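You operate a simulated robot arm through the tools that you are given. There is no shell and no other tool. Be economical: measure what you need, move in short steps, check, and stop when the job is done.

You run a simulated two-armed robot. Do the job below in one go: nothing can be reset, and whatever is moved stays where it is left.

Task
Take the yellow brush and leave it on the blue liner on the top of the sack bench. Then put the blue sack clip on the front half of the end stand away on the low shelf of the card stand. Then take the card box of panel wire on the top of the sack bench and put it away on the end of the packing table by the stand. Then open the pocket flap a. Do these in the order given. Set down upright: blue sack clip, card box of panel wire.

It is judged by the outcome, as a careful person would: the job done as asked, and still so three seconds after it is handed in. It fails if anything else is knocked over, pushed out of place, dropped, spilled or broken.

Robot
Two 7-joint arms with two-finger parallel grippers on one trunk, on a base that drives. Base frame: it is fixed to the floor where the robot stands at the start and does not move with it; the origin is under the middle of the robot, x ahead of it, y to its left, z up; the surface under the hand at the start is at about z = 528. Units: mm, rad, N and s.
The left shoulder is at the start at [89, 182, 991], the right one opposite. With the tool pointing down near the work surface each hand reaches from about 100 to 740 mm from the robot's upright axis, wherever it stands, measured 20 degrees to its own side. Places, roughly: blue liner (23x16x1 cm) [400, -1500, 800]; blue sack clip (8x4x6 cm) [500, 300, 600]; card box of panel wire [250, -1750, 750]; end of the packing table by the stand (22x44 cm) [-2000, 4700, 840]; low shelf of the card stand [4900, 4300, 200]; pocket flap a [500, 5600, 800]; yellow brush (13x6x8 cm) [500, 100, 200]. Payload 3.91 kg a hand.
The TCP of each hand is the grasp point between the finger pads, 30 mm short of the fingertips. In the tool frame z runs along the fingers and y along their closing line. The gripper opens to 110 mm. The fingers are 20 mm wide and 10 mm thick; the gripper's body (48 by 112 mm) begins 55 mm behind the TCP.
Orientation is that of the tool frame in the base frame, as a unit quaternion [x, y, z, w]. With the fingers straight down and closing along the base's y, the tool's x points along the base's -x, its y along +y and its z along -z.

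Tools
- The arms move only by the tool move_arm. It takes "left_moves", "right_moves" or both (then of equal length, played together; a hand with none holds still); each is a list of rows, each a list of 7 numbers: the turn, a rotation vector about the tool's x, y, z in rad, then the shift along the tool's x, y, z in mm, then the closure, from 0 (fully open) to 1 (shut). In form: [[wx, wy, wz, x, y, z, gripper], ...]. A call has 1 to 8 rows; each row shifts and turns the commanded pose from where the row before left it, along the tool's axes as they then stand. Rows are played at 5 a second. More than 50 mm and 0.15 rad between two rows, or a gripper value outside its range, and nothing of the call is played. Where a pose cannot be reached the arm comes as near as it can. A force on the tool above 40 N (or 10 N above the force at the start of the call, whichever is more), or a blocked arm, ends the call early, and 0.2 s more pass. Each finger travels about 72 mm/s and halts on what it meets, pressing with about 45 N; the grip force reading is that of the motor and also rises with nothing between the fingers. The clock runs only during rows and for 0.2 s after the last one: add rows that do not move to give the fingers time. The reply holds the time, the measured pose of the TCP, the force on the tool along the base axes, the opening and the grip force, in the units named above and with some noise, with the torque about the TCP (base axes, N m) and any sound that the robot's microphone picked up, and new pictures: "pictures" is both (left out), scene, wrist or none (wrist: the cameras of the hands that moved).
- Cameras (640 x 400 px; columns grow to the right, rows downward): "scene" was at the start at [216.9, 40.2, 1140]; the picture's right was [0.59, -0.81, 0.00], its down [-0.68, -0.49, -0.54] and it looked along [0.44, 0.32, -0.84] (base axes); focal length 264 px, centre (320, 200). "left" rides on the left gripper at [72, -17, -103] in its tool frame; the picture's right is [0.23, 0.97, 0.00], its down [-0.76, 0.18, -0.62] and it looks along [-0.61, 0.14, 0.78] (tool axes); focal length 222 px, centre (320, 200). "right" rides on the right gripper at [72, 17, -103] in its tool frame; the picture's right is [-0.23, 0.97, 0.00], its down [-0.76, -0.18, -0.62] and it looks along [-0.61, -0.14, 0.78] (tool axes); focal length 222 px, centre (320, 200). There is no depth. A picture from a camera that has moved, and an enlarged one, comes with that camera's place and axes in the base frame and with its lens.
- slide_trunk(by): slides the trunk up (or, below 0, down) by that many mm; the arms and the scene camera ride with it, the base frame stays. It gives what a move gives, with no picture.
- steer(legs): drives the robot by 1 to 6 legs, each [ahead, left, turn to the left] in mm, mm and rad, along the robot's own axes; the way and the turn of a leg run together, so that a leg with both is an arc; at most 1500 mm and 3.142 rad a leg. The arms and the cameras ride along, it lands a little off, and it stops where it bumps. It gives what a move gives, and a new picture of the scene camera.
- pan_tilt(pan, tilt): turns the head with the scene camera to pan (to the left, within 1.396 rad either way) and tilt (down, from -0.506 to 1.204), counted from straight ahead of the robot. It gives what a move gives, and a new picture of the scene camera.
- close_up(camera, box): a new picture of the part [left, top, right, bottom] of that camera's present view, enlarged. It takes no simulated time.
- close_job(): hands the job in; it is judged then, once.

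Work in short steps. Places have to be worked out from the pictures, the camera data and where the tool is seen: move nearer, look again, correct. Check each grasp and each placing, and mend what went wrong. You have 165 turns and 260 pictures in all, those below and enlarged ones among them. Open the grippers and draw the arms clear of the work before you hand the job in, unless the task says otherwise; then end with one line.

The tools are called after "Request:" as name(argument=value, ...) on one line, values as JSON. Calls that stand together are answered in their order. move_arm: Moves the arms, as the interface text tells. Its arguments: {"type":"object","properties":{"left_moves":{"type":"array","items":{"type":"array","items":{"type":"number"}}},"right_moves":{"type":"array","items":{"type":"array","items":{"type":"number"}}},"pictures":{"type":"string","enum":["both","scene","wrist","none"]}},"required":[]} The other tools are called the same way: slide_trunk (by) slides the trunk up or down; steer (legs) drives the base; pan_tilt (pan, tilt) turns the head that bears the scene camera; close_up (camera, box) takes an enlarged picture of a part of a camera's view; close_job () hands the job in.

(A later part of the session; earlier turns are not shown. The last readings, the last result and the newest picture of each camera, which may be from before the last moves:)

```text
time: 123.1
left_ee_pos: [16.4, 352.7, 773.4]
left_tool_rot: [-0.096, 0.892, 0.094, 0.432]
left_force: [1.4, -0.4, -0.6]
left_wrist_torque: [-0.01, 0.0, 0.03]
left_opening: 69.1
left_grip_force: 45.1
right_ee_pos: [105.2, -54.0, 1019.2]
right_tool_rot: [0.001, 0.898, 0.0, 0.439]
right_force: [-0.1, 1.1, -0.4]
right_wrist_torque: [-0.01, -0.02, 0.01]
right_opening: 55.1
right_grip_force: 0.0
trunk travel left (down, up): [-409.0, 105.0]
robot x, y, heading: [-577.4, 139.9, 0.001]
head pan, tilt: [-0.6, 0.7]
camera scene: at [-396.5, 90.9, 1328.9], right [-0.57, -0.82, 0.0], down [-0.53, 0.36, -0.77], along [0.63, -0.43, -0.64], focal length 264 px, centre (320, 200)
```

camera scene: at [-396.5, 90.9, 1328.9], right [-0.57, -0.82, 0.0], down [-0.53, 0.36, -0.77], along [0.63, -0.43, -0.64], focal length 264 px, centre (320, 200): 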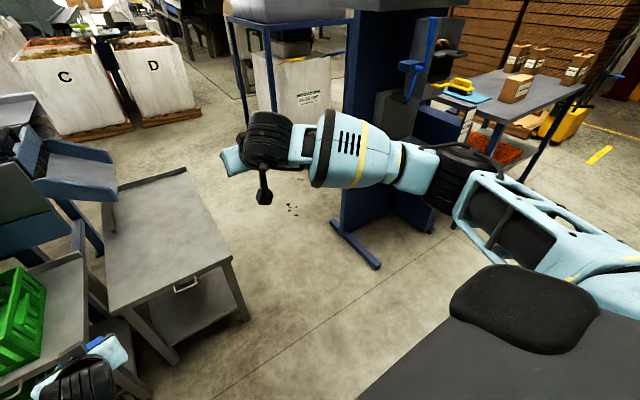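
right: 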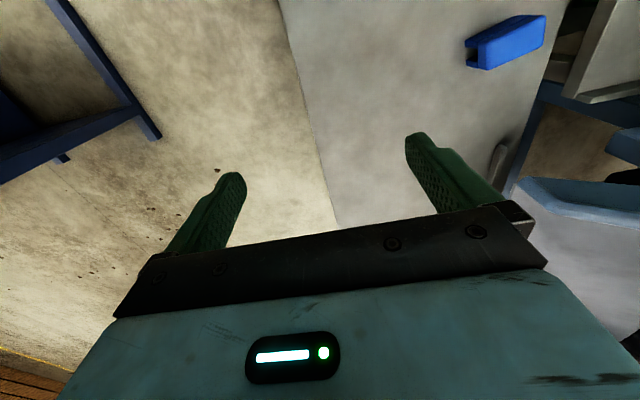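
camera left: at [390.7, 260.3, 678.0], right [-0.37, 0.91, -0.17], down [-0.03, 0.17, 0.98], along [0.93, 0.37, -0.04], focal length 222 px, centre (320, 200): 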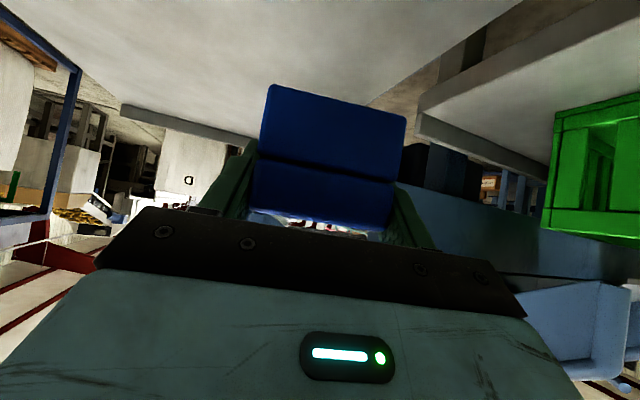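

The right elbow sticks out ~460 mm sideways, so I'll instead pass the gap facing +y (arms over the low stand) moving sideways. First retract both hands close to the body and level the clip.

Request:
move_arm(left_moves=[[0.126, 0.0165, 0.0475, 0, 0, 0, 0.6], [0.126, 0.0165, 0.0475, 0, 0, 0, 0.6], [0, 0, 0, 5.6, -2.6, -46, 0.6], [0, 0, 0, 5.6, -2.6, -46, 0.6], [0, 0, 0, 5.6, -2.6, -46, 0.6], [0, 0, 0, 5.6, -2.6, -46, 0.6], [0, 0, 0, 5.6, -2.6, -46, 0.6], [0, 0, 0, 0, 0, 0, 0.6]], right_moves=[[0, 0, 0, 30, -5, -36, 0.5], [0, 0, 0, 30, -5, -36, 0.5], [0, 0, 0, 30, -5, -36, 0.5], [0, 0, 0, 30, -5, -36, 0.5], [0, 0, 0, 30, -5, -36, 0.5], [0, 0, 0, 30, -5, -36, 0.5], [0, 0, 0, 0, 0, 0, 0.5], [0, 0, 0, 0, 0, 0, 0.5]], pictures="wrist")

```text
time: 125.1
left_ee_pos: [-137.5, 317.6, 929.1]
left_tool_rot: [-0.005, 0.885, -0.031, 0.464]
left_force: [-0.5, -0.5, -0.2]
left_wrist_torque: [-0.01, -0.01, 0.01]
left_opening: 69.4
left_grip_force: 45.1
left hand out of reach, approached as far as the arm can: row 7
right_ee_pos: [-114.6, -72.2, 1007.3]
right_tool_rot: [0.001, 0.899, -0.001, 0.437]
right_force: [-0.7, -0.5, 0.5]
right_wrist_torque: [-0.01, 0.0, -0.02]
right_opening: 55.1
right_grip_force: 0.1
right hand out of reach, approached as far as the arm can: row 5, 6
trunk travel left (down, up): [-409.0, 105.0]
robot x, y, heading: [-580.3, 140.7, -0.003]
head pan, tilt: [-0.6, 0.7]
stopped in row 8 (left hand): the arm was blocked; the commanded pose is now the measured one
camera right: at [-239.6, -55.0, 1014.3], right [0.14, 0.97, 0.18], down [-0.02, -0.18, 0.98], along [0.99, -0.14, 0.0], focal length 222 px, centre (320, 200)
camera left: at [-263.3, 302.3, 927.8], right [-0.11, 0.96, -0.24], down [-0.07, 0.24, 0.97], along [0.99, 0.12, 0.05], focal length 222 px, centre (320, 200)
```

right: 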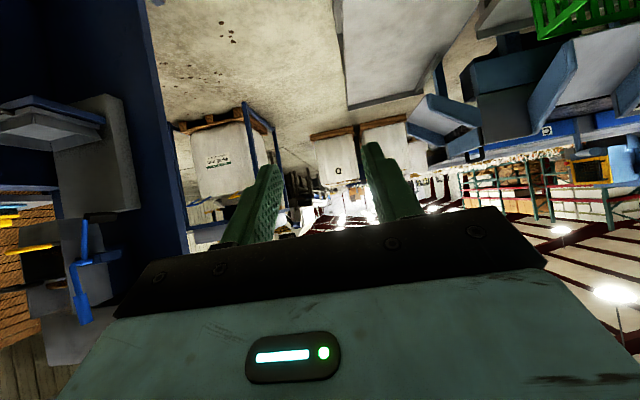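
left: 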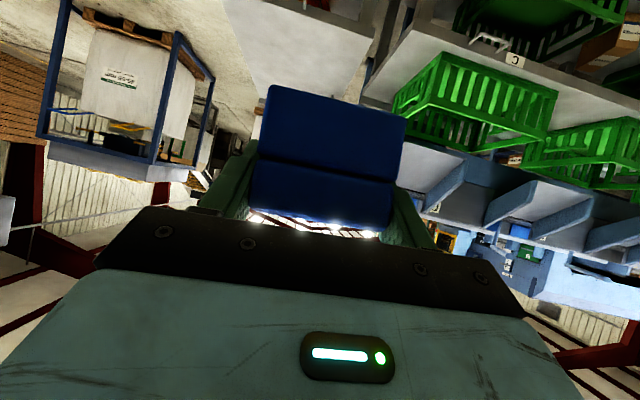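

Hands are folded in. Now shift right to y≈-345 and turn to face +y.

Request:
steer(legs=[[0, -490, 0], [0, 0, 1.571]])

Request:
pan_tilt(pan=-1.35, tilt=0.6)

```text
time: 133.7
left_ee_pos: [-758.8, 97.0, 927.3]
left_tool_rot: [0.629, -0.623, -0.306, -0.351]
left_force: [0.8, -0.3, -0.2]
left_wrist_torque: [0.03, 0.0, 0.0]
left_opening: 69.4
left_grip_force: 44.8
right_ee_pos: [-369.8, 121.3, 1006.5]
right_tool_rot: [0.636, -0.636, -0.31, -0.309]
right_force: [-0.1, -0.4, -0.6]
right_wrist_torque: [-0.02, 0.01, -0.03]
right_opening: 55.1
right_grip_force: 0.1
trunk travel left (down, up): [-409.0, 105.0]
robot x, y, heading: [-585.0, -343.3, 1.565]
head pan, tilt: [-0.6, 0.7]
camera scene: at [-532.3, -163.6, 1328.8], right [0.83, -0.56, 0.0], down [-0.36, -0.53, -0.76], along [0.43, 0.63, -0.64], focal length 264 px, centre (320, 200)
```

scene: 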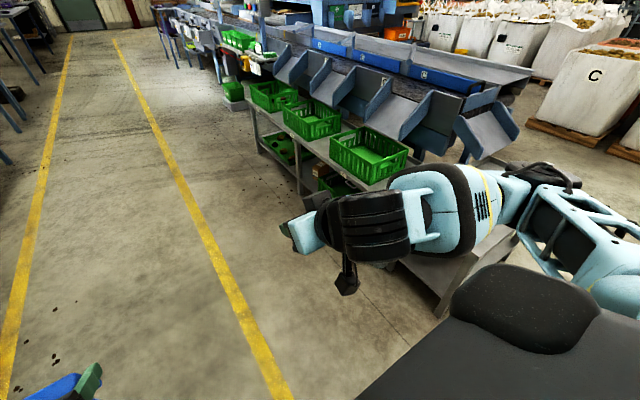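

```text
time: 134.8
left_ee_pos: [-759.0, 97.6, 928.6]
left_tool_rot: [0.63, -0.622, -0.307, -0.349]
left_force: [-0.3, 0.1, 0.3]
left_wrist_torque: [0.02, 0.0, 0.01]
left_opening: 69.1
left_grip_force: 45.4
right_ee_pos: [-370.4, 120.5, 1007.6]
right_tool_rot: [0.636, -0.636, -0.31, -0.309]
right_force: [0.3, -0.2, 0.0]
right_wrist_torque: [0.02, 0.01, 0.0]
right_opening: 54.9
right_grip_force: 0.1
trunk travel left (down, up): [-409.0, 105.0]
robot x, y, heading: [-580.0, -342.7, 1.574]
head pan, tilt: [-1.349, 0.6]
camera scene: at [-494.0, -214.2, 1337.5], right [0.22, -0.98, 0.0], down [-0.55, -0.13, -0.83], along [0.8, 0.18, -0.56], focal length 264 px, centre (320, 200)
```

scene: 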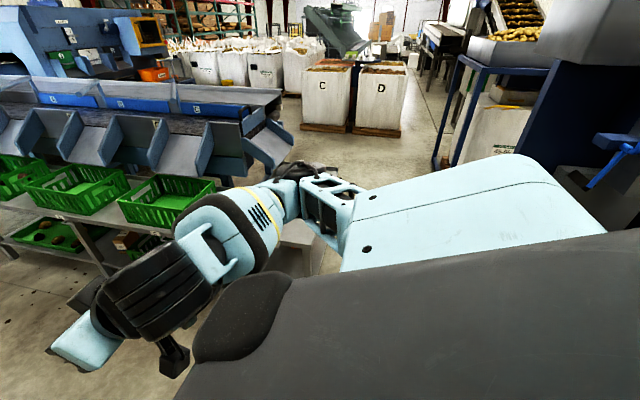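

Clear ahead. I crab to the right (+x) in stages through the gap.

Request:
steer(legs=[[0, -700, 0]])

Request:
steer(legs=[[0, -700, 0]])

```text
time: 141.4
left_ee_pos: [-61.5, 96.5, 929.0]
left_tool_rot: [0.629, -0.623, -0.307, -0.35]
left_force: [0.0, -0.1, -0.3]
left_wrist_torque: [-0.01, -0.01, -0.03]
left_opening: 69.3
left_grip_force: 45.0
right_ee_pos: [326.9, 120.1, 1007.5]
right_tool_rot: [-0.635, 0.636, 0.309, 0.31]
right_force: [0.5, -0.6, 0.2]
right_wrist_torque: [0.02, 0.0, 0.0]
right_opening: 54.8
right_grip_force: 0.1
trunk travel left (down, up): [-409.0, 105.0]
robot x, y, heading: [116.8, -341.1, 1.571]
head pan, tilt: [-1.349, 0.6]
camera scene: at [203.6, -214.5, 1337.5], right [0.22, -0.98, 0.0], down [-0.55, -0.12, -0.83], along [0.81, 0.18, -0.56], focal length 264 px, centre (320, 200)
```

scene: 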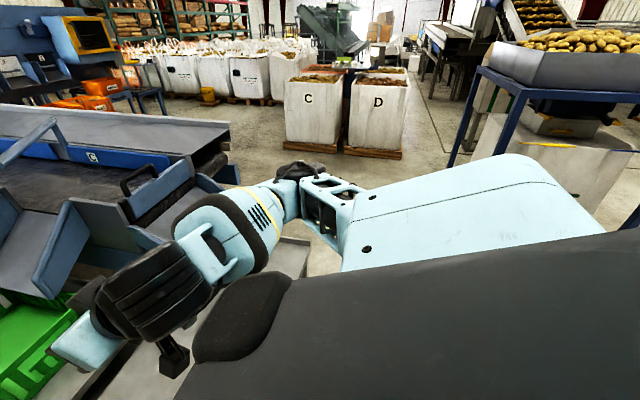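

```text
time: 147.9
left_ee_pos: [625.5, 97.0, 928.5]
left_tool_rot: [0.63, -0.622, -0.307, -0.35]
left_force: [-0.4, -0.1, -0.3]
left_wrist_torque: [0.02, 0.01, 0.02]
left_opening: 69.6
left_grip_force: 45.0
right_ee_pos: [1013.4, 120.5, 1007.0]
right_tool_rot: [-0.635, 0.636, 0.31, 0.31]
right_force: [-0.5, -0.1, -0.8]
right_wrist_torque: [-0.03, 0.01, 0.02]
right_opening: 54.9
right_grip_force: 0.1
trunk travel left (down, up): [-409.0, 105.0]
robot x, y, heading: [805.3, -343.2, 1.57]
head pan, tilt: [-1.349, 0.6]
camera scene: at [891.1, -214.7, 1337.5], right [0.22, -0.98, 0.0], down [-0.55, -0.12, -0.83], along [0.8, 0.18, -0.56], focal length 264 px, centre (320, 200)
```

scene: 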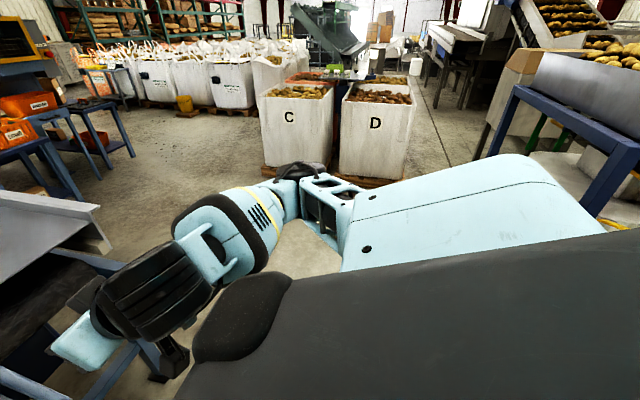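

Through the gap. Continue to the aisle at x≈2250 and look ahead.

Request:
steer(legs=[[0, -750, 0], [0, -750, 0]])

Request:
pan_tilt(pan=-0.3, tilt=0.3)

```text
time: 161.4
left_ee_pos: [2118.5, 97.0, 928.9]
left_tool_rot: [0.631, -0.621, -0.307, -0.349]
left_force: [-0.1, -0.2, -0.7]
left_wrist_torque: [0.0, -0.04, 0.02]
left_opening: 69.3
left_grip_force: 44.7
right_ee_pos: [2506.7, 123.3, 1007.2]
right_tool_rot: [0.636, -0.635, -0.31, -0.31]
right_force: [0.1, -1.4, 0.9]
right_wrist_torque: [-0.03, -0.07, 0.01]
right_opening: 55.1
right_grip_force: 0.0
trunk travel left (down, up): [-409.0, 105.0]
robot x, y, heading: [2304.2, -345.6, 1.575]
head pan, tilt: [-1.349, 0.6]
camera scene: at [2384.8, -213.2, 1337.5], right [0.22, -0.97, 0.0], down [-0.55, -0.13, -0.83], along [0.8, 0.18, -0.56], focal length 264 px, centre (320, 200)
```

scene: 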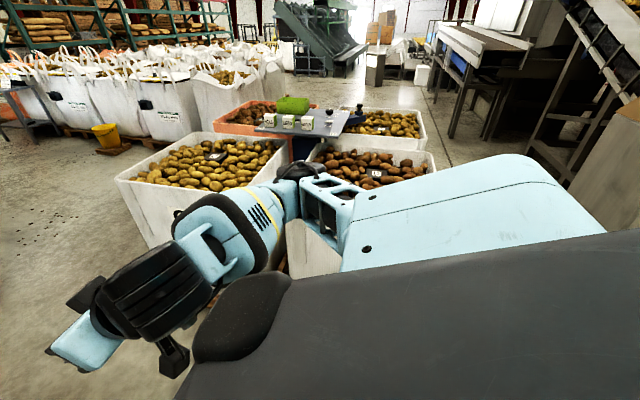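

```text
time: 162.7
left_ee_pos: [2118.0, 96.7, 928.4]
left_tool_rot: [0.631, -0.621, -0.308, -0.349]
left_force: [0.3, -0.2, 0.5]
left_wrist_torque: [0.02, -0.01, 0.01]
left_opening: 69.2
left_grip_force: 45.1
right_ee_pos: [2506.9, 122.2, 1006.9]
right_tool_rot: [0.637, -0.635, -0.31, -0.309]
right_force: [0.5, 0.1, 0.5]
right_wrist_torque: [0.0, 0.0, 0.02]
right_opening: 55.1
right_grip_force: 0.1
trunk travel left (down, up): [-409.0, 105.0]
robot x, y, heading: [2294.1, -343.6, 1.574]
head pan, tilt: [-0.3, 0.3]
camera scene: at [2325.9, -143.7, 1364.9], right [0.96, -0.29, 0.0], down [-0.09, -0.28, -0.96], along [0.28, 0.91, -0.3], focal length 264 px, centre (320, 200)
```

scene: 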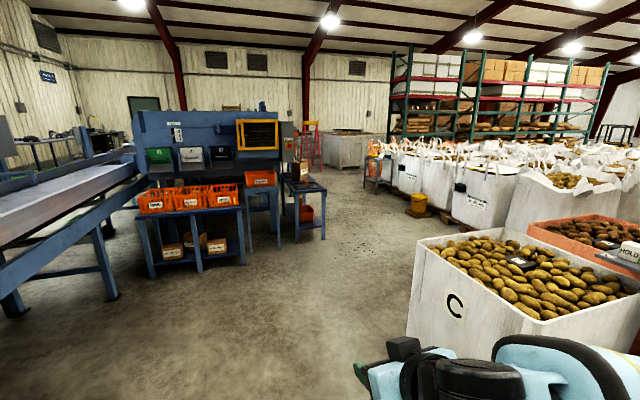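

Request:
close_up(camera="scene", box=[290, 110, 470, 230])

```text
3.33 times, centred on (380, 170) of scene
camera zoom: at [2325.9, -143.7, 1364.9], right [0.96, -0.29, 0.0], down [-0.09, -0.28, -0.96], along [0.28, 0.91, -0.3], focal length 880 px, centre (120, 300)
```

zoom: 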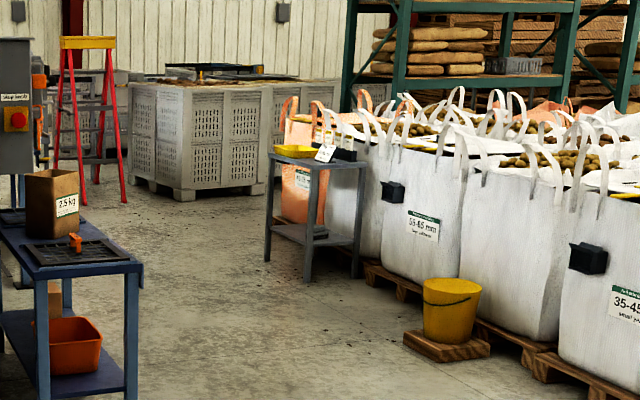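

The card stand is the small grey stand at about x 4700–5000, y 4040–4500. The aisle is open; I drive there in stages.

Request:
steer(legs=[[1500, 0, 0], [497, -828, 0], [497, -828, 0]])

```text
time: 184.7
left_ee_pos: [3758.8, 2596.6, 929.3]
left_tool_rot: [0.627, -0.625, -0.305, -0.351]
left_force: [-0.3, 0.4, -0.8]
left_wrist_torque: [0.0, 0.03, -0.03]
left_opening: 69.2
left_grip_force: 44.9
right_ee_pos: [4147.3, 2617.6, 1007.9]
right_tool_rot: [-0.634, 0.638, 0.309, 0.31]
right_force: [-0.3, 0.4, 0.6]
right_wrist_torque: [-0.02, 0.02, -0.01]
right_opening: 55.0
right_grip_force: 0.1
trunk travel left (down, up): [-409.0, 105.0]
robot x, y, heading: [3933.3, 2153.7, 1.565]
head pan, tilt: [-0.3, 0.3]
camera scene: at [3963.1, 2353.8, 1364.9], right [0.95, -0.3, 0.0], down [-0.09, -0.28, -0.96], along [0.29, 0.91, -0.3], focal length 264 px, centre (320, 200)
```

scene: 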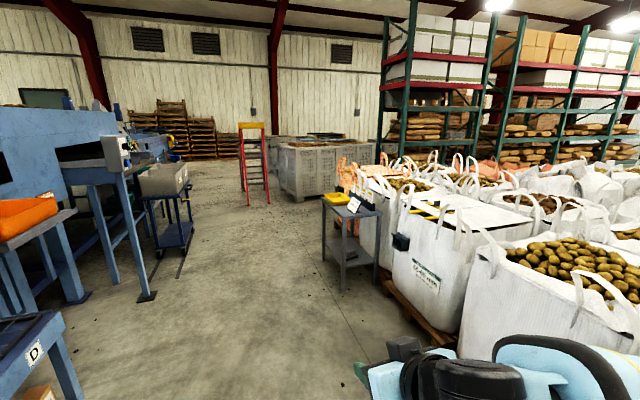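

Continue along the aisle to y≈4290, then turn to face the stand.

Request:
steer(legs=[[1070, 0, 0], [1070, 0, 0], [0, 0, -1.565]])

Request:
pan_tilt(pan=0, tilt=0.65)

```text
time: 199.0
left_ee_pos: [4403.4, 4482.5, 929.0]
left_tool_rot: [-0.021, 0.885, -0.022, 0.465]
left_force: [-0.5, -0.1, 0.7]
left_wrist_torque: [0.01, -0.04, 0.0]
left_opening: 69.3
left_grip_force: 44.9
right_ee_pos: [4440.7, 4095.0, 1006.9]
right_tool_rot: [-0.016, 0.899, 0.008, 0.437]
right_force: [-1.2, -0.8, 0.3]
right_wrist_torque: [0.03, -0.01, -0.01]
right_opening: 55.1
right_grip_force: 0.0
trunk travel left (down, up): [-409.0, 105.0]
robot x, y, heading: [3967.7, 4289.4, 0.038]
head pan, tilt: [-0.3, 0.3]
camera scene: at [4171.2, 4268.4, 1365.0], right [-0.26, -0.97, 0.0], down [-0.29, 0.08, -0.96], along [0.92, -0.25, -0.3], focal length 264 px, centre (320, 200)
```

scene: 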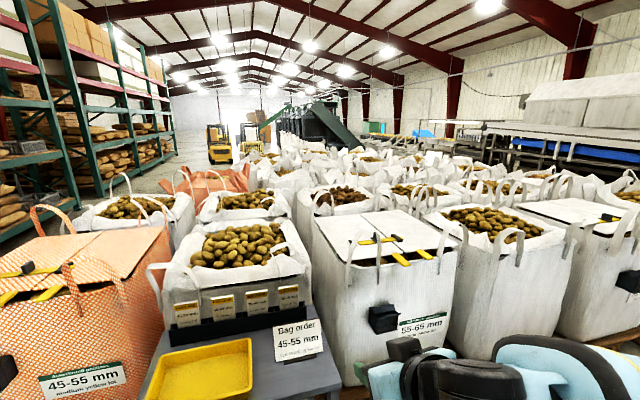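

```text
time: 199.8
left_ee_pos: [4403.2, 4483.5, 929.2]
left_tool_rot: [-0.021, 0.885, -0.021, 0.464]
left_force: [-0.6, 0.0, -0.5]
left_wrist_torque: [-0.01, 0.0, 0.01]
left_opening: 69.2
left_grip_force: 45.2
right_ee_pos: [4441.3, 4095.0, 1008.0]
right_tool_rot: [-0.017, 0.899, 0.008, 0.437]
right_force: [-0.8, 0.4, 0.1]
right_wrist_torque: [0.03, 0.01, -0.03]
right_opening: 55.1
right_grip_force: 0.1
trunk travel left (down, up): [-409.0, 105.0]
robot x, y, heading: [3970.1, 4291.4, 0.039]
head pan, tilt: [0.0, 0.649]
camera scene: at [4167.8, 4295.9, 1333.3], right [0.04, -1.0, 0.0], down [-0.6, -0.02, -0.8], along [0.8, 0.03, -0.6], focal length 264 px, centre (320, 200)
```

scene: 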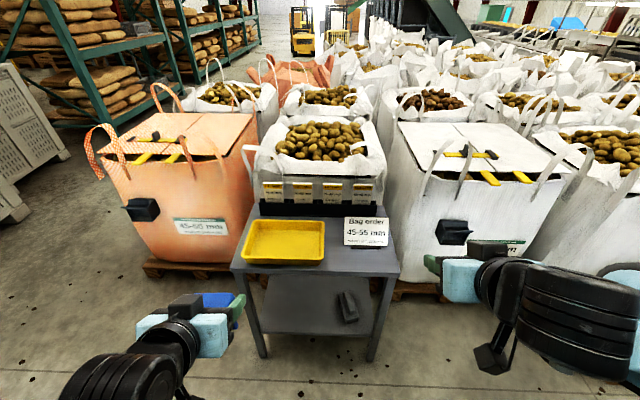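

Shelf front at x≈4715, z≈228; underside of top ≈630; a black item lies at y≈4200, so I'll place the clip near (4840, 4400). Lower the trunk.

Request:
slide_trunk(by=-400)

```text
time: 203.6
left_ee_pos: [4389.0, 4495.2, 400.0]
left_tool_rot: [-0.011, 0.957, 0.001, 0.288]
left_force: [0.0, -0.2, -0.9]
left_wrist_torque: [0.01, 0.0, -0.03]
left_opening: 69.1
left_grip_force: 44.9
right_ee_pos: [4455.4, 4096.8, 471.4]
right_tool_rot: [-0.018, 0.965, 0.006, 0.262]
right_force: [0.2, 0.1, 0.3]
right_wrist_torque: [0.01, 0.02, 0.01]
right_opening: 54.8
right_grip_force: 0.0
trunk travel left (down, up): [-9.0, 505.0]
robot x, y, heading: [3967.9, 4290.1, 0.035]
head pan, tilt: [0.0, 0.649]
```

Arms ended lower and pitched down somewhat; I restore the left hand's pitch so the clip is level.

Request:
move_arm(left_moves=[[0.0055, -0.1425, 0.01, 0, 0, 0, 0.6], [0.0055, -0.1425, 0.01, 0, 0, 0, 0.6], [0, 0, 0, 0, 0, 0, 0.6]], pictures="both")

```text
time: 204.4
left_ee_pos: [4390.1, 4480.7, 406.0]
left_tool_rot: [-0.019, 0.905, -0.023, 0.424]
left_force: [0.3, 0.1, -0.5]
left_wrist_torque: [0.01, 0.0, 0.0]
left_opening: 69.0
left_grip_force: 44.9
right_ee_pos: [4454.7, 4097.0, 469.7]
right_tool_rot: [-0.017, 0.965, 0.004, 0.263]
right_force: [0.1, -0.1, 0.5]
right_wrist_torque: [-0.02, -0.01, -0.01]
right_opening: 55.1
right_grip_force: 0.1
trunk travel left (down, up): [-9.0, 505.0]
robot x, y, heading: [3970.0, 4290.1, 0.037]
head pan, tilt: [0.0, 0.649]
camera scene: at [4302.7, 4300.9, 907.5], right [0.04, -1.0, 0.0], down [-0.6, -0.02, -0.8], along [0.8, 0.03, -0.6], focal length 264 px, centre (320, 200)
camera left: at [4265.2, 4462.5, 415.9], right [-0.16, 0.96, -0.23], down [0.0, 0.23, 0.97], along [0.99, 0.16, -0.04], focal length 222 px, centre (320, 200)
```

scene: 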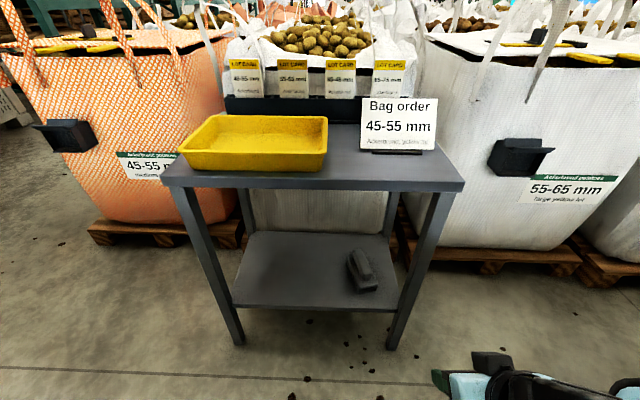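
left: 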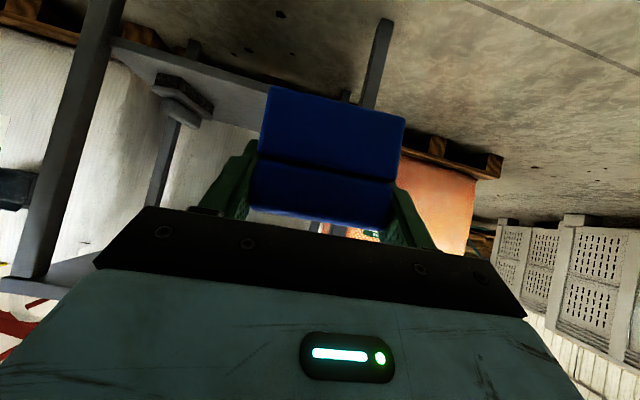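

I level the clip (small roll) and tuck the right hand back and outward so it won't meet the stand.

Request:
move_arm(left_moves=[[-0.026, 0.007, 0.054, 0, 0, 0, 0.6], [0, 0, 0, 0, 0, 0, 0.6], [0, 0, 0, 0, 0, 0, 0.6], [0, 0, 0, 0, 0, 0, 0.6], [0, 0, 0, 0, 0, 0, 0.6], [0, 0, 0, 0, 0, 0, 0.6], [0, 0, 0, 0, 0, 0, 0.6]], right_moves=[[0, 0, 0, 10, -40, -10, 0.5], [0, 0, 0, 10, -40, -10, 0.5], [0, 0, 0, 10, -40, -10, 0.5], [0, 0, 0, 20, -35, -15, 0.5], [0, 0, 0, 20, -35, -15, 0.5], [0, 0, 0, 30, -20, -15, 0.5], [0, 0, 0, 30, -20, -15, 0.5]], pictures="none")

```text
time: 206.0
left_ee_pos: [4389.4, 4482.9, 406.6]
left_tool_rot: [0.001, 0.907, 0.003, 0.42]
left_force: [-0.1, -0.8, 0.2]
left_wrist_torque: [-0.01, -0.02, 0.01]
left_opening: 69.1
left_grip_force: 44.4
right_ee_pos: [4341.9, 3849.7, 461.5]
right_tool_rot: [-0.018, 0.965, 0.005, 0.262]
right_force: [-1.1, 0.3, -0.3]
right_wrist_torque: [-0.05, -0.03, -0.01]
right_opening: 54.9
right_grip_force: 0.1
right hand out of reach, approached as far as the arm can: row 1, 2, 4, 6
trunk travel left (down, up): [-9.0, 505.0]
robot x, y, heading: [3968.8, 4290.6, 0.036]
head pan, tilt: [0.0, 0.649]
```

Level now. Drive in so the clip passes between shelf and top.

Request:
steer(legs=[[360, -75, 0]])

Request:
move_arm(left_moves=[[0, 0, 0, 0, 0, 0, 0.6]], pictures="wrist")

```text
time: 208.4
left_ee_pos: [4754.0, 4421.1, 406.2]
left_tool_rot: [-0.001, 0.907, 0.004, 0.421]
left_force: [-0.3, 0.3, -1.4]
left_wrist_torque: [0.03, -0.03, -0.01]
left_opening: 69.5
left_grip_force: 44.7
right_ee_pos: [4706.7, 3788.4, 461.2]
right_tool_rot: [-0.019, 0.965, 0.006, 0.263]
right_force: [-0.3, 0.1, -0.2]
right_wrist_torque: [0.02, -0.03, 0.0]
right_opening: 54.7
right_grip_force: 0.1
trunk travel left (down, up): [-9.0, 505.0]
robot x, y, heading: [4337.1, 4229.7, 0.042]
head pan, tilt: [0.0, 0.649]
camera scene: at [4667.2, 4240.1, 907.5], right [0.04, -1.0, 0.0], down [-0.6, -0.02, -0.8], along [0.8, 0.03, -0.6], focal length 264 px, centre (320, 200)
```

scene: 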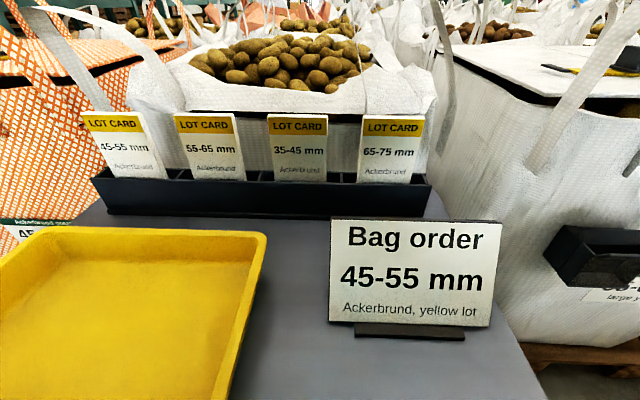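

```text
time: 208.8
left_ee_pos: [4753.1, 4422.3, 405.9]
left_tool_rot: [-0.001, 0.907, 0.005, 0.421]
left_force: [0.5, 0.0, -1.1]
left_wrist_torque: [0.01, -0.04, -0.05]
left_opening: 69.2
left_grip_force: 45.1
right_ee_pos: [4707.4, 3789.5, 459.9]
right_tool_rot: [-0.02, 0.965, 0.005, 0.262]
right_force: [-0.3, 0.7, 0.1]
right_wrist_torque: [0.0, 0.0, -0.01]
right_opening: 55.0
right_grip_force: 0.0
trunk travel left (down, up): [-9.0, 505.0]
robot x, y, heading: [4335.2, 4225.4, 0.038]
head pan, tilt: [0.0, 0.649]
camera left: at [4629.0, 4405.0, 415.6], right [-0.15, 0.97, -0.17], down [0.02, 0.17, 0.99], along [0.99, 0.15, -0.04], focal length 222 px, centre (320, 200)
```

left: 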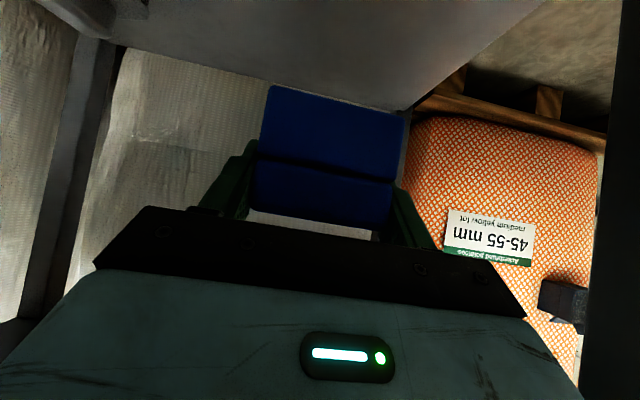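

Advance and descend to ~10 mm above the shelf.

Request:
move_arm(left_moves=[[0, 0, 0, 8.5, -3, 38, 0.6], [0, 0, 0, 8.5, -3, 38, 0.6], [0, 0, 0, 8.5, -3, 38, 0.6], [0, 0, 0, 7.5, -3, 36, 0.6], [0, 0, 0, 0, 0, 0, 0.6]], pictures="wrist")

```text
time: 210.0
left_ee_pos: [4841.5, 4425.8, 277.2]
left_tool_rot: [0.007, 0.91, 0.017, 0.415]
left_force: [0.0, 0.8, -0.1]
left_wrist_torque: [0.03, 0.03, 0.01]
left_opening: 69.1
left_grip_force: 45.0
right_ee_pos: [4708.3, 3788.7, 462.7]
right_tool_rot: [-0.019, 0.965, 0.005, 0.261]
right_force: [0.0, 0.8, -1.1]
right_wrist_torque: [-0.01, 0.05, -0.01]
right_opening: 55.1
right_grip_force: 0.1
trunk travel left (down, up): [-9.0, 505.0]
robot x, y, heading: [4332.8, 4229.8, 0.044]
head pan, tilt: [0.0, 0.649]
camera left: at [4716.6, 4408.7, 288.0], right [-0.15, 0.98, -0.14], down [0.03, 0.14, 0.99], along [0.99, 0.14, -0.05], focal length 222 px, centre (320, 200)
```

left: 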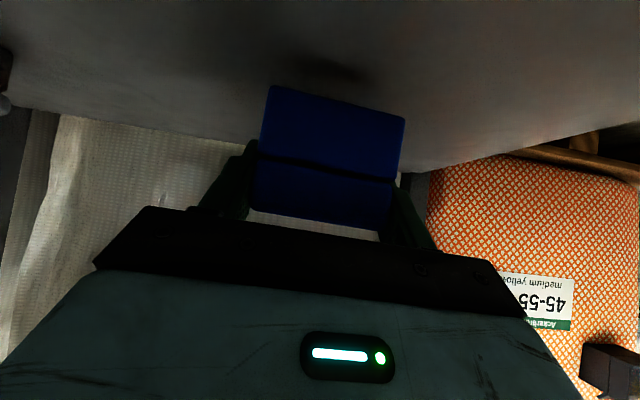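

Request:
move_arm(left_moves=[[0, 0, 0, 0, 0, 0, 0.6], [0, 0, 0, 0, 0, 0, 0.6], [0, 0, 0, 0, 0, 0, 0.6]], pictures="scene")

```text
time: 210.8
left_ee_pos: [4841.8, 4426.3, 276.9]
left_tool_rot: [0.007, 0.91, 0.016, 0.415]
left_force: [0.5, -0.2, -0.4]
left_wrist_torque: [-0.01, 0.01, -0.02]
left_opening: 69.3
left_grip_force: 45.0
right_ee_pos: [4707.0, 3789.6, 461.2]
right_tool_rot: [-0.019, 0.965, 0.005, 0.263]
right_force: [-0.4, 0.5, 0.2]
right_wrist_torque: [-0.01, -0.02, 0.02]
right_opening: 54.8
right_grip_force: 0.0
trunk travel left (down, up): [-9.0, 505.0]
robot x, y, heading: [4335.1, 4228.1, 0.038]
head pan, tilt: [0.0, 0.649]
camera scene: at [4667.2, 4240.1, 907.4], right [0.04, -1.0, 0.0], down [-0.6, -0.02, -0.8], along [0.8, 0.03, -0.6], focal length 264 px, centre (320, 200)
```

scene: 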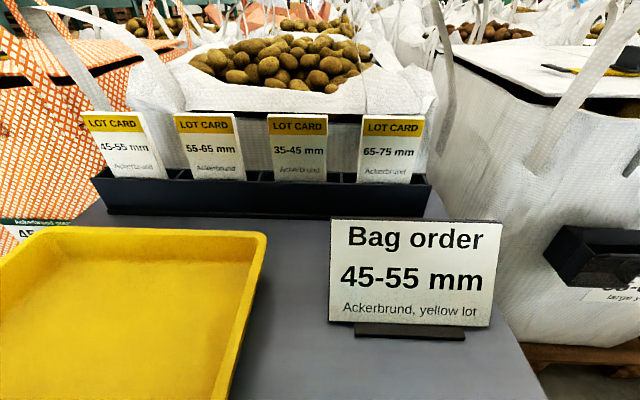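

Nothing moved. Descend gently in small steps until contact.

Request:
move_arm(left_moves=[[0.012, -0.006, -0.013, 3, -2, 2.6, 0.6], [0, 0, 0, 3, -2, 2.6, 0.6], [0, 0, 0, 0, 0, 0, 0.6]], pictures="none")

```text
time: 211.6
left_ee_pos: [4844.9, 4425.7, 274.2]
left_tool_rot: [0.004, 0.906, 0.011, 0.423]
left_force: [-0.3, -0.1, -0.3]
left_wrist_torque: [0.01, -0.04, -0.04]
left_opening: 69.4
left_grip_force: 45.0
right_ee_pos: [4708.3, 3787.8, 461.2]
right_tool_rot: [-0.02, 0.965, 0.005, 0.262]
right_force: [-0.3, 0.1, 0.1]
right_wrist_torque: [-0.01, -0.03, -0.04]
right_opening: 55.4
right_grip_force: 0.2
trunk travel left (down, up): [-9.0, 505.0]
robot x, y, heading: [4334.4, 4227.7, 0.036]
head pan, tilt: [0.0, 0.649]
```

Request:
move_arm(left_moves=[[0, 0, 0, 3.8, 0, 3.2, 0.6], [0, 0, 0, 3.8, 0, 3.2, 0.6], [0, 0, 0, 0, 0, 0, 0.6]], pictures="none")

```text
time: 212.4
left_ee_pos: [4845.3, 4428.0, 262.7]
left_tool_rot: [0.004, 0.905, 0.014, 0.425]
left_force: [0.2, -0.3, 0.3]
left_wrist_torque: [-0.02, 0.01, -0.02]
left_opening: 69.4
left_grip_force: 44.8
right_ee_pos: [4707.8, 3787.9, 462.5]
right_tool_rot: [-0.019, 0.965, 0.005, 0.262]
right_force: [-1.1, 0.2, 0.7]
right_wrist_torque: [-0.01, 0.04, -0.01]
right_opening: 55.0
right_grip_force: 0.1
trunk travel left (down, up): [-9.0, 505.0]
robot x, y, heading: [4334.0, 4226.4, 0.039]
head pan, tilt: [0.0, 0.649]
```

Request:
move_arm(left_moves=[[0, 0, 0, 3.8, 0, 3.2, 0.6], [0, 0, 0, 3.8, 0, 3.2, 0.6], [0, 0, 0, 0, 0, 0, 0.6]], pictures="wrist")

```text
time: 213.2
left_ee_pos: [4847.9, 4427.5, 259.4]
left_tool_rot: [0.004, 0.903, 0.015, 0.43]
left_force: [0.0, 5.1, 33.8]
left_wrist_torque: [-0.98, -0.02, -0.09]
left_opening: 69.7
left_grip_force: 44.3
right_ee_pos: [4707.3, 3787.8, 461.2]
right_tool_rot: [-0.019, 0.965, 0.005, 0.263]
right_force: [-0.5, 0.5, -0.4]
right_wrist_torque: [0.01, 0.01, 0.01]
right_opening: 55.0
right_grip_force: 0.1
trunk travel left (down, up): [-9.0, 505.0]
robot x, y, heading: [4333.3, 4225.6, 0.041]
head pan, tilt: [0.0, 0.649]
camera left: at [4722.7, 4410.4, 266.5], right [-0.15, 0.98, -0.15], down [-0.01, 0.15, 0.99], along [0.99, 0.15, -0.01], focal length 222 px, centre (320, 200)
```

left: 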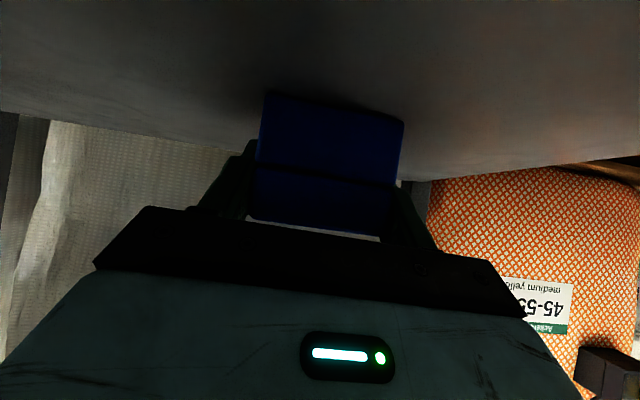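

Contact with the shelf (34 N up). Ease 4 mm up, then open.

Request:
move_arm(left_moves=[[0, 0, 0, -3.4, 0, -2.8, 0.6], [0, 0, 0, 0, 0, 0, 0.6]], pictures="none")

Request:
move_arm(left_moves=[[0, 0, 0, 0, 0, 0, 0.3], [0, 0, 0, 0, 0, 0, 0.1], [0, 0, 0, 0, 0, 0, 0.05], [0, 0, 0, 0, 0, 0, 0.05]], pictures="wrist")

```text
time: 213.8
left_ee_pos: [4847.0, 4427.8, 259.1]
left_tool_rot: [0.006, 0.904, 0.015, 0.426]
left_force: [9.1, 3.3, 26.1]
left_wrist_torque: [-0.82, -0.51, 0.32]
left_opening: 69.7
left_grip_force: 45.0
right_ee_pos: [4706.7, 3788.4, 460.9]
right_tool_rot: [-0.02, 0.965, 0.005, 0.262]
right_force: [0.4, -0.3, -0.7]
right_wrist_torque: [-0.01, -0.02, -0.05]
right_opening: 54.8
right_grip_force: 0.1
trunk travel left (down, up): [-9.0, 505.0]
robot x, y, heading: [4338.1, 4230.6, 0.036]
head pan, tilt: [0.0, 0.649]
```

```text
time: 214.8
left_ee_pos: [4846.7, 4429.3, 256.3]
left_tool_rot: [0.004, 0.906, 0.017, 0.423]
left_force: [0.3, -0.1, 0.2]
left_wrist_torque: [0.03, -0.04, 0.02]
left_opening: 104.2
left_grip_force: 0.0
right_ee_pos: [4707.8, 3789.5, 461.3]
right_tool_rot: [-0.02, 0.965, 0.006, 0.262]
right_force: [0.3, 0.2, 0.3]
right_wrist_torque: [0.04, -0.03, 0.01]
right_opening: 54.9
right_grip_force: 0.1
trunk travel left (down, up): [-9.0, 505.0]
robot x, y, heading: [4333.8, 4228.7, 0.042]
head pan, tilt: [0.0, 0.649]
camera left: at [4721.4, 4411.1, 265.4], right [-0.15, 0.98, -0.14], down [0.01, 0.15, 0.99], along [0.99, 0.15, -0.03], focal length 222 px, centre (320, 200)
```

left: 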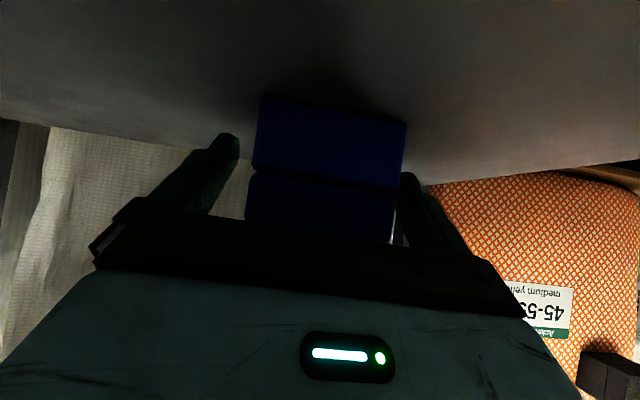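

Clip stands upright on the shelf. Centre the fingers slightly and withdraw along their axis.

Request:
move_arm(left_moves=[[0, 0, 0, 0, 5, 0, 0], [0, 0, 0, 0, 0, -20, 0], [0, 0, 0, 0, 0, -40, 0], [0, 0, 0, 0, 0, -40, 0], [0, 0, 0, 0, 0, -30, 0]], pictures="wrist")

```text
time: 216.0
left_ee_pos: [4758.3, 4427.9, 346.2]
left_tool_rot: [0.016, 0.9, 0.013, 0.436]
left_force: [0.1, 0.6, 0.7]
left_wrist_torque: [-0.03, 0.0, 0.01]
left_opening: 110.0
left_grip_force: 0.1
right_ee_pos: [4708.4, 3789.1, 462.3]
right_tool_rot: [-0.019, 0.965, 0.005, 0.262]
right_force: [0.4, -0.5, 0.2]
right_wrist_torque: [0.03, 0.01, 0.03]
right_opening: 55.0
right_grip_force: 0.0
trunk travel left (down, up): [-9.0, 505.0]
robot x, y, heading: [4335.4, 4228.4, 0.038]
head pan, tilt: [0.0, 0.649]
camera left: at [4633.0, 4412.1, 351.9], right [-0.12, 0.98, -0.14], down [-0.01, 0.14, 0.99], along [0.99, 0.12, 0.0], focal length 222 px, centre (320, 200)
```

left: 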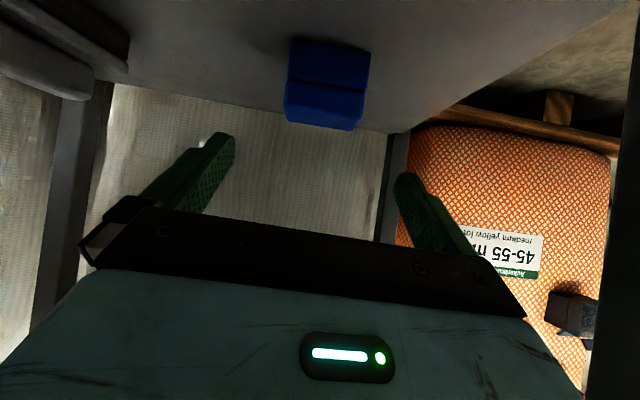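

Clip is upright on the low shelf and clear. Back straight out.

Request:
steer(legs=[[-420, 0, 0]])

Request:
slide_trunk(by=380)

```text
time: 218.6
left_ee_pos: [4337.2, 4411.6, 346.0]
left_tool_rot: [0.014, 0.9, 0.014, 0.435]
left_force: [0.4, -0.7, 0.0]
left_wrist_torque: [-0.02, 0.01, -0.03]
left_opening: 109.9
left_grip_force: 0.1
right_ee_pos: [4293.7, 3772.6, 461.8]
right_tool_rot: [-0.022, 0.965, 0.006, 0.263]
right_force: [0.5, -0.1, -0.2]
right_wrist_torque: [0.0, -0.01, 0.0]
right_opening: 55.2
right_grip_force: 0.1
trunk travel left (down, up): [-9.0, 505.0]
robot x, y, heading: [3921.1, 4208.8, 0.05]
head pan, tilt: [0.0, 0.649]
camera scene: at [4249.6, 4224.4, 907.5], right [0.05, -1.0, 0.0], down [-0.6, -0.03, -0.8], along [0.8, 0.04, -0.6], focal length 264 px, centre (320, 200)
```

scene: 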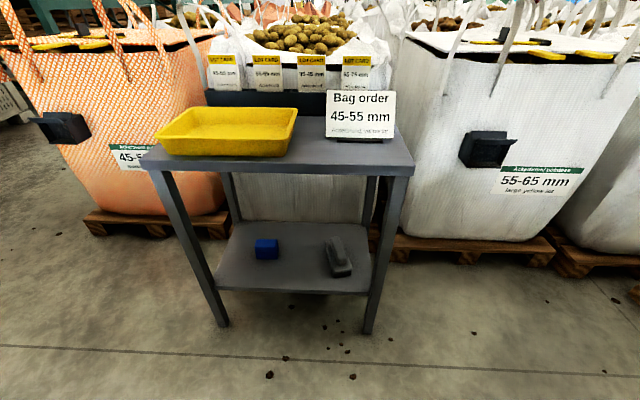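

```text
time: 222.2
left_ee_pos: [4339.3, 4412.9, 727.1]
left_tool_rot: [0.017, 0.899, 0.016, 0.437]
left_force: [-0.6, 0.4, 0.2]
left_wrist_torque: [0.02, 0.0, 0.02]
left_opening: 110.0
left_grip_force: 0.1
right_ee_pos: [4293.4, 3772.8, 841.0]
right_tool_rot: [-0.021, 0.965, 0.006, 0.262]
right_force: [0.4, -0.3, 1.3]
right_wrist_torque: [-0.03, 0.02, -0.01]
right_opening: 55.1
right_grip_force: 0.1
trunk travel left (down, up): [-389.0, 125.0]
robot x, y, heading: [3919.1, 4212.6, 0.044]
head pan, tilt: [0.0, 0.649]
```

Clip done. Next: the box of panel wire. I set the right hand vertical with its fingers closing along the robot's fore-aft line for gripping the box across its ~70 mm depth.

Request:
move_arm(right_moves=[[0, 0, 0, -21, 34, -18, 0.2], [0, 0, 0, -21, 34, -18, 0], [0, 0, 0, -21, 34, -18, 0], [0, 0, 0, -21, 34, -18, 0], [0, 0.133, 0, 0, 0, 0, 0], [0, 0.133, 0, 0, 0, 0, 0], [0, 0.133, 0, 0, 0, 0, 0], [0, 0.133, 0, 0, 0, 0, 0]], pictures="none")

Request:
move_arm(right_moves=[[0, 0, 0.143, 0, 0, 0, 0], [0, 0, 0.143, 0, 0, 0, 0], [0, 0, 0.143, 0, 0, 0, 0], [0, 0, 0.143, 0, 0, 0, 0], [0, 0, 0.143, 0, 0, 0, 0], [0, 0, 0.143, 0, 0, 0, 0]], pictures="none")

Request:
move_arm(right_moves=[[0, 0, 0.143, 0, 0, 0, 0], [0, 0, 0.143, 0, 0, 0, 0], [0, 0, 0.143, 0, 0, 0, 0], [0, 0, 0.143, 0, 0, 0, 0], [0, 0, 0.143, 0, 0, 0, 0], [0, 0, 0, 0, 0, 0, 0]], pictures="wrist")

```text
time: 224.0
left_ee_pos: [4339.2, 4412.6, 726.4]
left_tool_rot: [0.018, 0.9, 0.016, 0.436]
left_force: [-0.1, 1.3, 0.1]
left_wrist_torque: [0.0, -0.02, -0.01]
left_opening: 110.0
left_grip_force: 0.1
right_ee_pos: [4339.6, 3904.8, 943.6]
right_tool_rot: [-0.023, 1.0, 0.0, -0.003]
right_force: [-0.4, 0.2, -0.6]
right_wrist_torque: [0.0, -0.03, 0.02]
right_opening: 110.1
right_grip_force: 0.2
right hand out of reach, approached as far as the arm can: row 3, 4
trunk travel left (down, up): [-389.0, 125.0]
robot x, y, heading: [3919.8, 4212.5, 0.046]
head pan, tilt: [0.0, 0.649]
```

```text
time: 225.4
left_ee_pos: [4337.9, 4412.1, 726.9]
left_tool_rot: [0.016, 0.9, 0.017, 0.435]
left_force: [-0.2, -0.4, 0.2]
left_wrist_torque: [0.0, 0.04, 0.02]
left_opening: 110.0
left_grip_force: 0.2
right_ee_pos: [4339.6, 3904.6, 943.4]
right_tool_rot: [0.396, 0.918, -0.001, -0.001]
right_force: [0.1, -0.3, 0.4]
right_wrist_torque: [-0.01, 0.01, 0.0]
right_opening: 110.1
right_grip_force: 0.1
trunk travel left (down, up): [-389.0, 125.0]
robot x, y, heading: [3918.9, 4209.0, 0.046]
head pan, tilt: [0.0, 0.649]
```

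```text
time: 226.8
left_ee_pos: [4337.5, 4413.6, 726.5]
left_tool_rot: [0.017, 0.9, 0.016, 0.436]
left_force: [0.2, -0.5, 0.1]
left_wrist_torque: [0.01, 0.02, -0.02]
left_opening: 109.9
left_grip_force: 0.0
right_ee_pos: [4338.8, 3905.4, 942.8]
right_tool_rot: [0.692, 0.722, -0.002, 0.0]
right_force: [-0.5, 0.0, 0.7]
right_wrist_torque: [-0.01, -0.01, -0.01]
right_opening: 109.7
right_grip_force: 0.0
trunk travel left (down, up): [-389.0, 125.0]
robot x, y, heading: [3921.2, 4210.5, 0.044]
head pan, tilt: [0.0, 0.649]
camera right: at [4354.0, 3978.0, 1047.5], right [0.98, -0.19, 0.0], down [-0.14, -0.77, 0.62], along [-0.12, -0.61, -0.78], focal length 222 px, centre (320, 200)
```

right: 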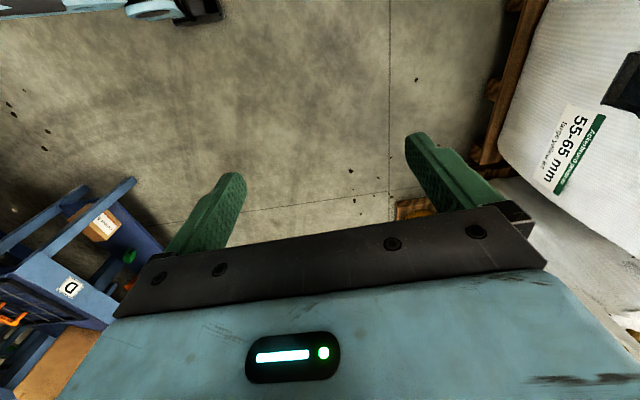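

Now drive back along the same route.

Request:
steer(legs=[[0, 0, -0.045], [0, -1030, 0], [0, -1030, 0], [-817, -497, 0], [-817, -497, 0]])

```text
time: 254.7
left_ee_pos: [2704.2, 1348.0, 725.7]
left_tool_rot: [0.042, 0.899, 0.004, 0.435]
left_force: [-0.1, 0.3, -0.4]
left_wrist_torque: [0.01, 0.02, 0.01]
left_opening: 110.0
left_grip_force: 0.1
right_ee_pos: [2676.0, 840.7, 943.0]
right_tool_rot: [0.712, 0.702, -0.001, -0.001]
right_force: [0.5, -0.8, -0.1]
right_wrist_torque: [0.03, 0.03, -0.02]
right_opening: 110.0
right_grip_force: 0.0
trunk travel left (down, up): [-389.0, 125.0]
robot x, y, heading: [2271.7, 1166.4, -0.016]
head pan, tilt: [0.0, 0.649]
camera scene: at [2479.2, 1166.2, 1310.3], right [-0.01, -1.0, 0.0], down [-0.6, 0.01, -0.8], along [0.8, -0.01, -0.6], focal length 264 px, centre (320, 200)
```

scene: 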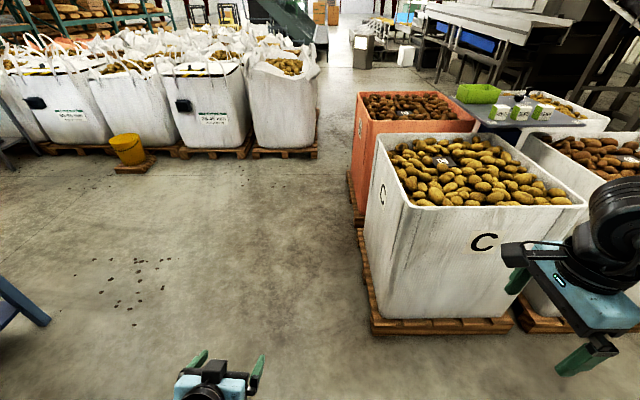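

Turn to +y heading, back to y≈-345, then crab left through the gap.

Request:
steer(legs=[[0, 0, 1.587], [-1490, 0, 0]])

```text
time: 265.9
left_ee_pos: [2076.1, 138.1, 726.2]
left_tool_rot: [-0.596, 0.674, 0.306, 0.309]
left_force: [-0.5, 0.8, 1.4]
left_wrist_torque: [0.0, -0.01, -0.02]
left_opening: 109.9
left_grip_force: 0.2
right_ee_pos: [2582.4, 97.0, 943.2]
right_tool_rot: [0.021, 1.0, -0.001, 0.0]
right_force: [-0.5, 0.1, 0.8]
right_wrist_torque: [-0.02, 0.03, 0.02]
right_opening: 109.9
right_grip_force: 0.0
trunk travel left (down, up): [-389.0, 125.0]
robot x, y, heading: [2245.4, -299.6, 1.53]
head pan, tilt: [0.0, 0.649]
camera scene: at [2252.7, -93.3, 1310.3], right [1.0, -0.04, 0.0], down [-0.02, -0.6, -0.8], along [0.03, 0.8, -0.6], focal length 264 px, centre (320, 200)
```

scene: 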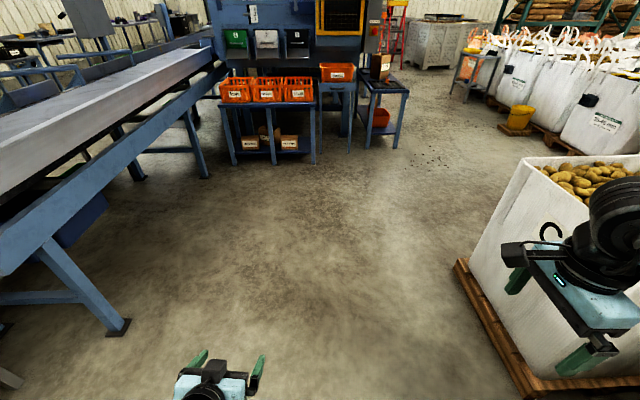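

Request:
slide_trunk(by=120)

Request:
steer(legs=[[-48, 0, 0.041], [0, 725, 0]])

```text
time: 267.4
left_ee_pos: [2076.1, 139.2, 845.0]
left_tool_rot: [-0.597, 0.674, 0.306, 0.309]
left_force: [-0.2, -0.1, 0.6]
left_wrist_torque: [0.01, 0.02, -0.01]
left_opening: 110.2
left_grip_force: 0.0
right_ee_pos: [2583.1, 97.5, 1062.8]
right_tool_rot: [0.021, 1.0, -0.002, 0.0]
right_force: [1.0, -0.5, -0.7]
right_wrist_torque: [0.01, -0.03, -0.04]
right_opening: 110.2
right_grip_force: 0.0
trunk travel left (down, up): [-509.0, 5.0]
robot x, y, heading: [2244.9, -299.4, 1.532]
head pan, tilt: [0.0, 0.649]
```

```text
time: 274.6
left_ee_pos: [1337.0, 77.9, 846.4]
left_tool_rot: [-0.614, 0.659, 0.315, 0.301]
left_force: [0.2, 1.0, -0.2]
left_wrist_torque: [0.04, 0.01, 0.01]
left_opening: 109.8
left_grip_force: 0.0
right_ee_pos: [1843.7, 62.1, 1064.9]
right_tool_rot: [-0.003, 1.0, -0.001, 0.0]
right_force: [0.2, -0.4, -0.5]
right_wrist_torque: [0.02, -0.02, -0.04]
right_opening: 109.7
right_grip_force: 0.0
trunk travel left (down, up): [-509.0, 5.0]
robot x, y, heading: [1523.3, -352.4, 1.58]
head pan, tilt: [0.0, 0.649]
camera scene: at [1525.2, -247.3, 1451.6], right [1.0, 0.01, 0.0], down [0.01, -0.6, -0.8], along [-0.01, 0.8, -0.6], focal length 264 px, centre (320, 200)
```

scene: 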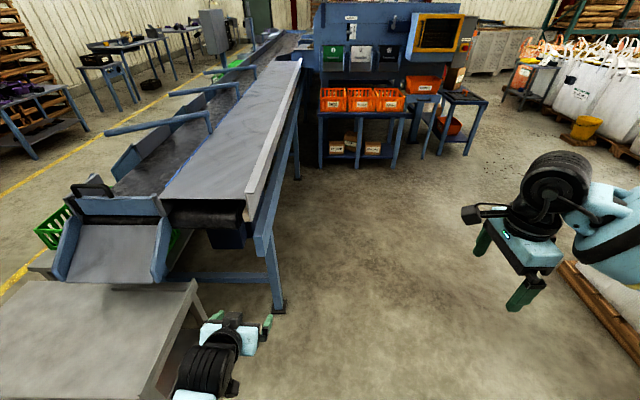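

Same lane as before; continue through in stages.

Request:
steer(legs=[[0, 725, -0.008], [0, 725, 0], [0, 700, 0]])

```text
time: 294.0
left_ee_pos: [-813.5, 79.9, 846.1]
left_tool_rot: [-0.607, 0.665, 0.311, 0.305]
left_force: [-0.6, -0.3, -0.7]
left_wrist_torque: [-0.03, 0.0, 0.0]
left_opening: 110.2
left_grip_force: 0.1
right_ee_pos: [-305.5, 52.8, 1062.8]
right_tool_rot: [0.005, 1.0, -0.001, 0.0]
right_force: [0.5, 0.2, -0.7]
right_wrist_torque: [0.02, 0.0, -0.03]
right_opening: 109.9
right_grip_force: 0.0
trunk travel left (down, up): [-509.0, 5.0]
robot x, y, heading: [-633.3, -349.6, 1.562]
head pan, tilt: [0.0, 0.649]
camera scene: at [-631.8, -249.2, 1451.6], right [1.0, -0.01, 0.0], down [-0.01, -0.6, -0.8], along [0.01, 0.8, -0.6], focal length 264 px, centre (320, 200)
```

scene: 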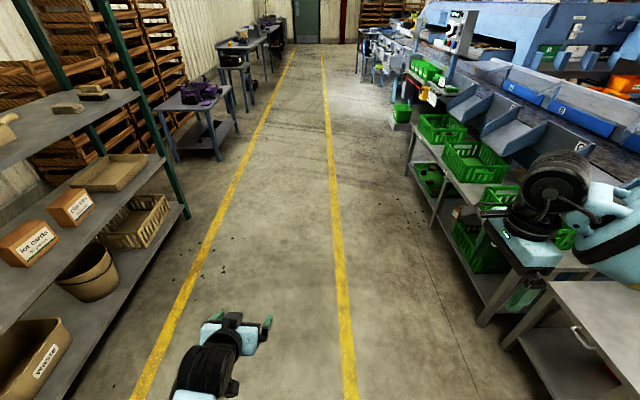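

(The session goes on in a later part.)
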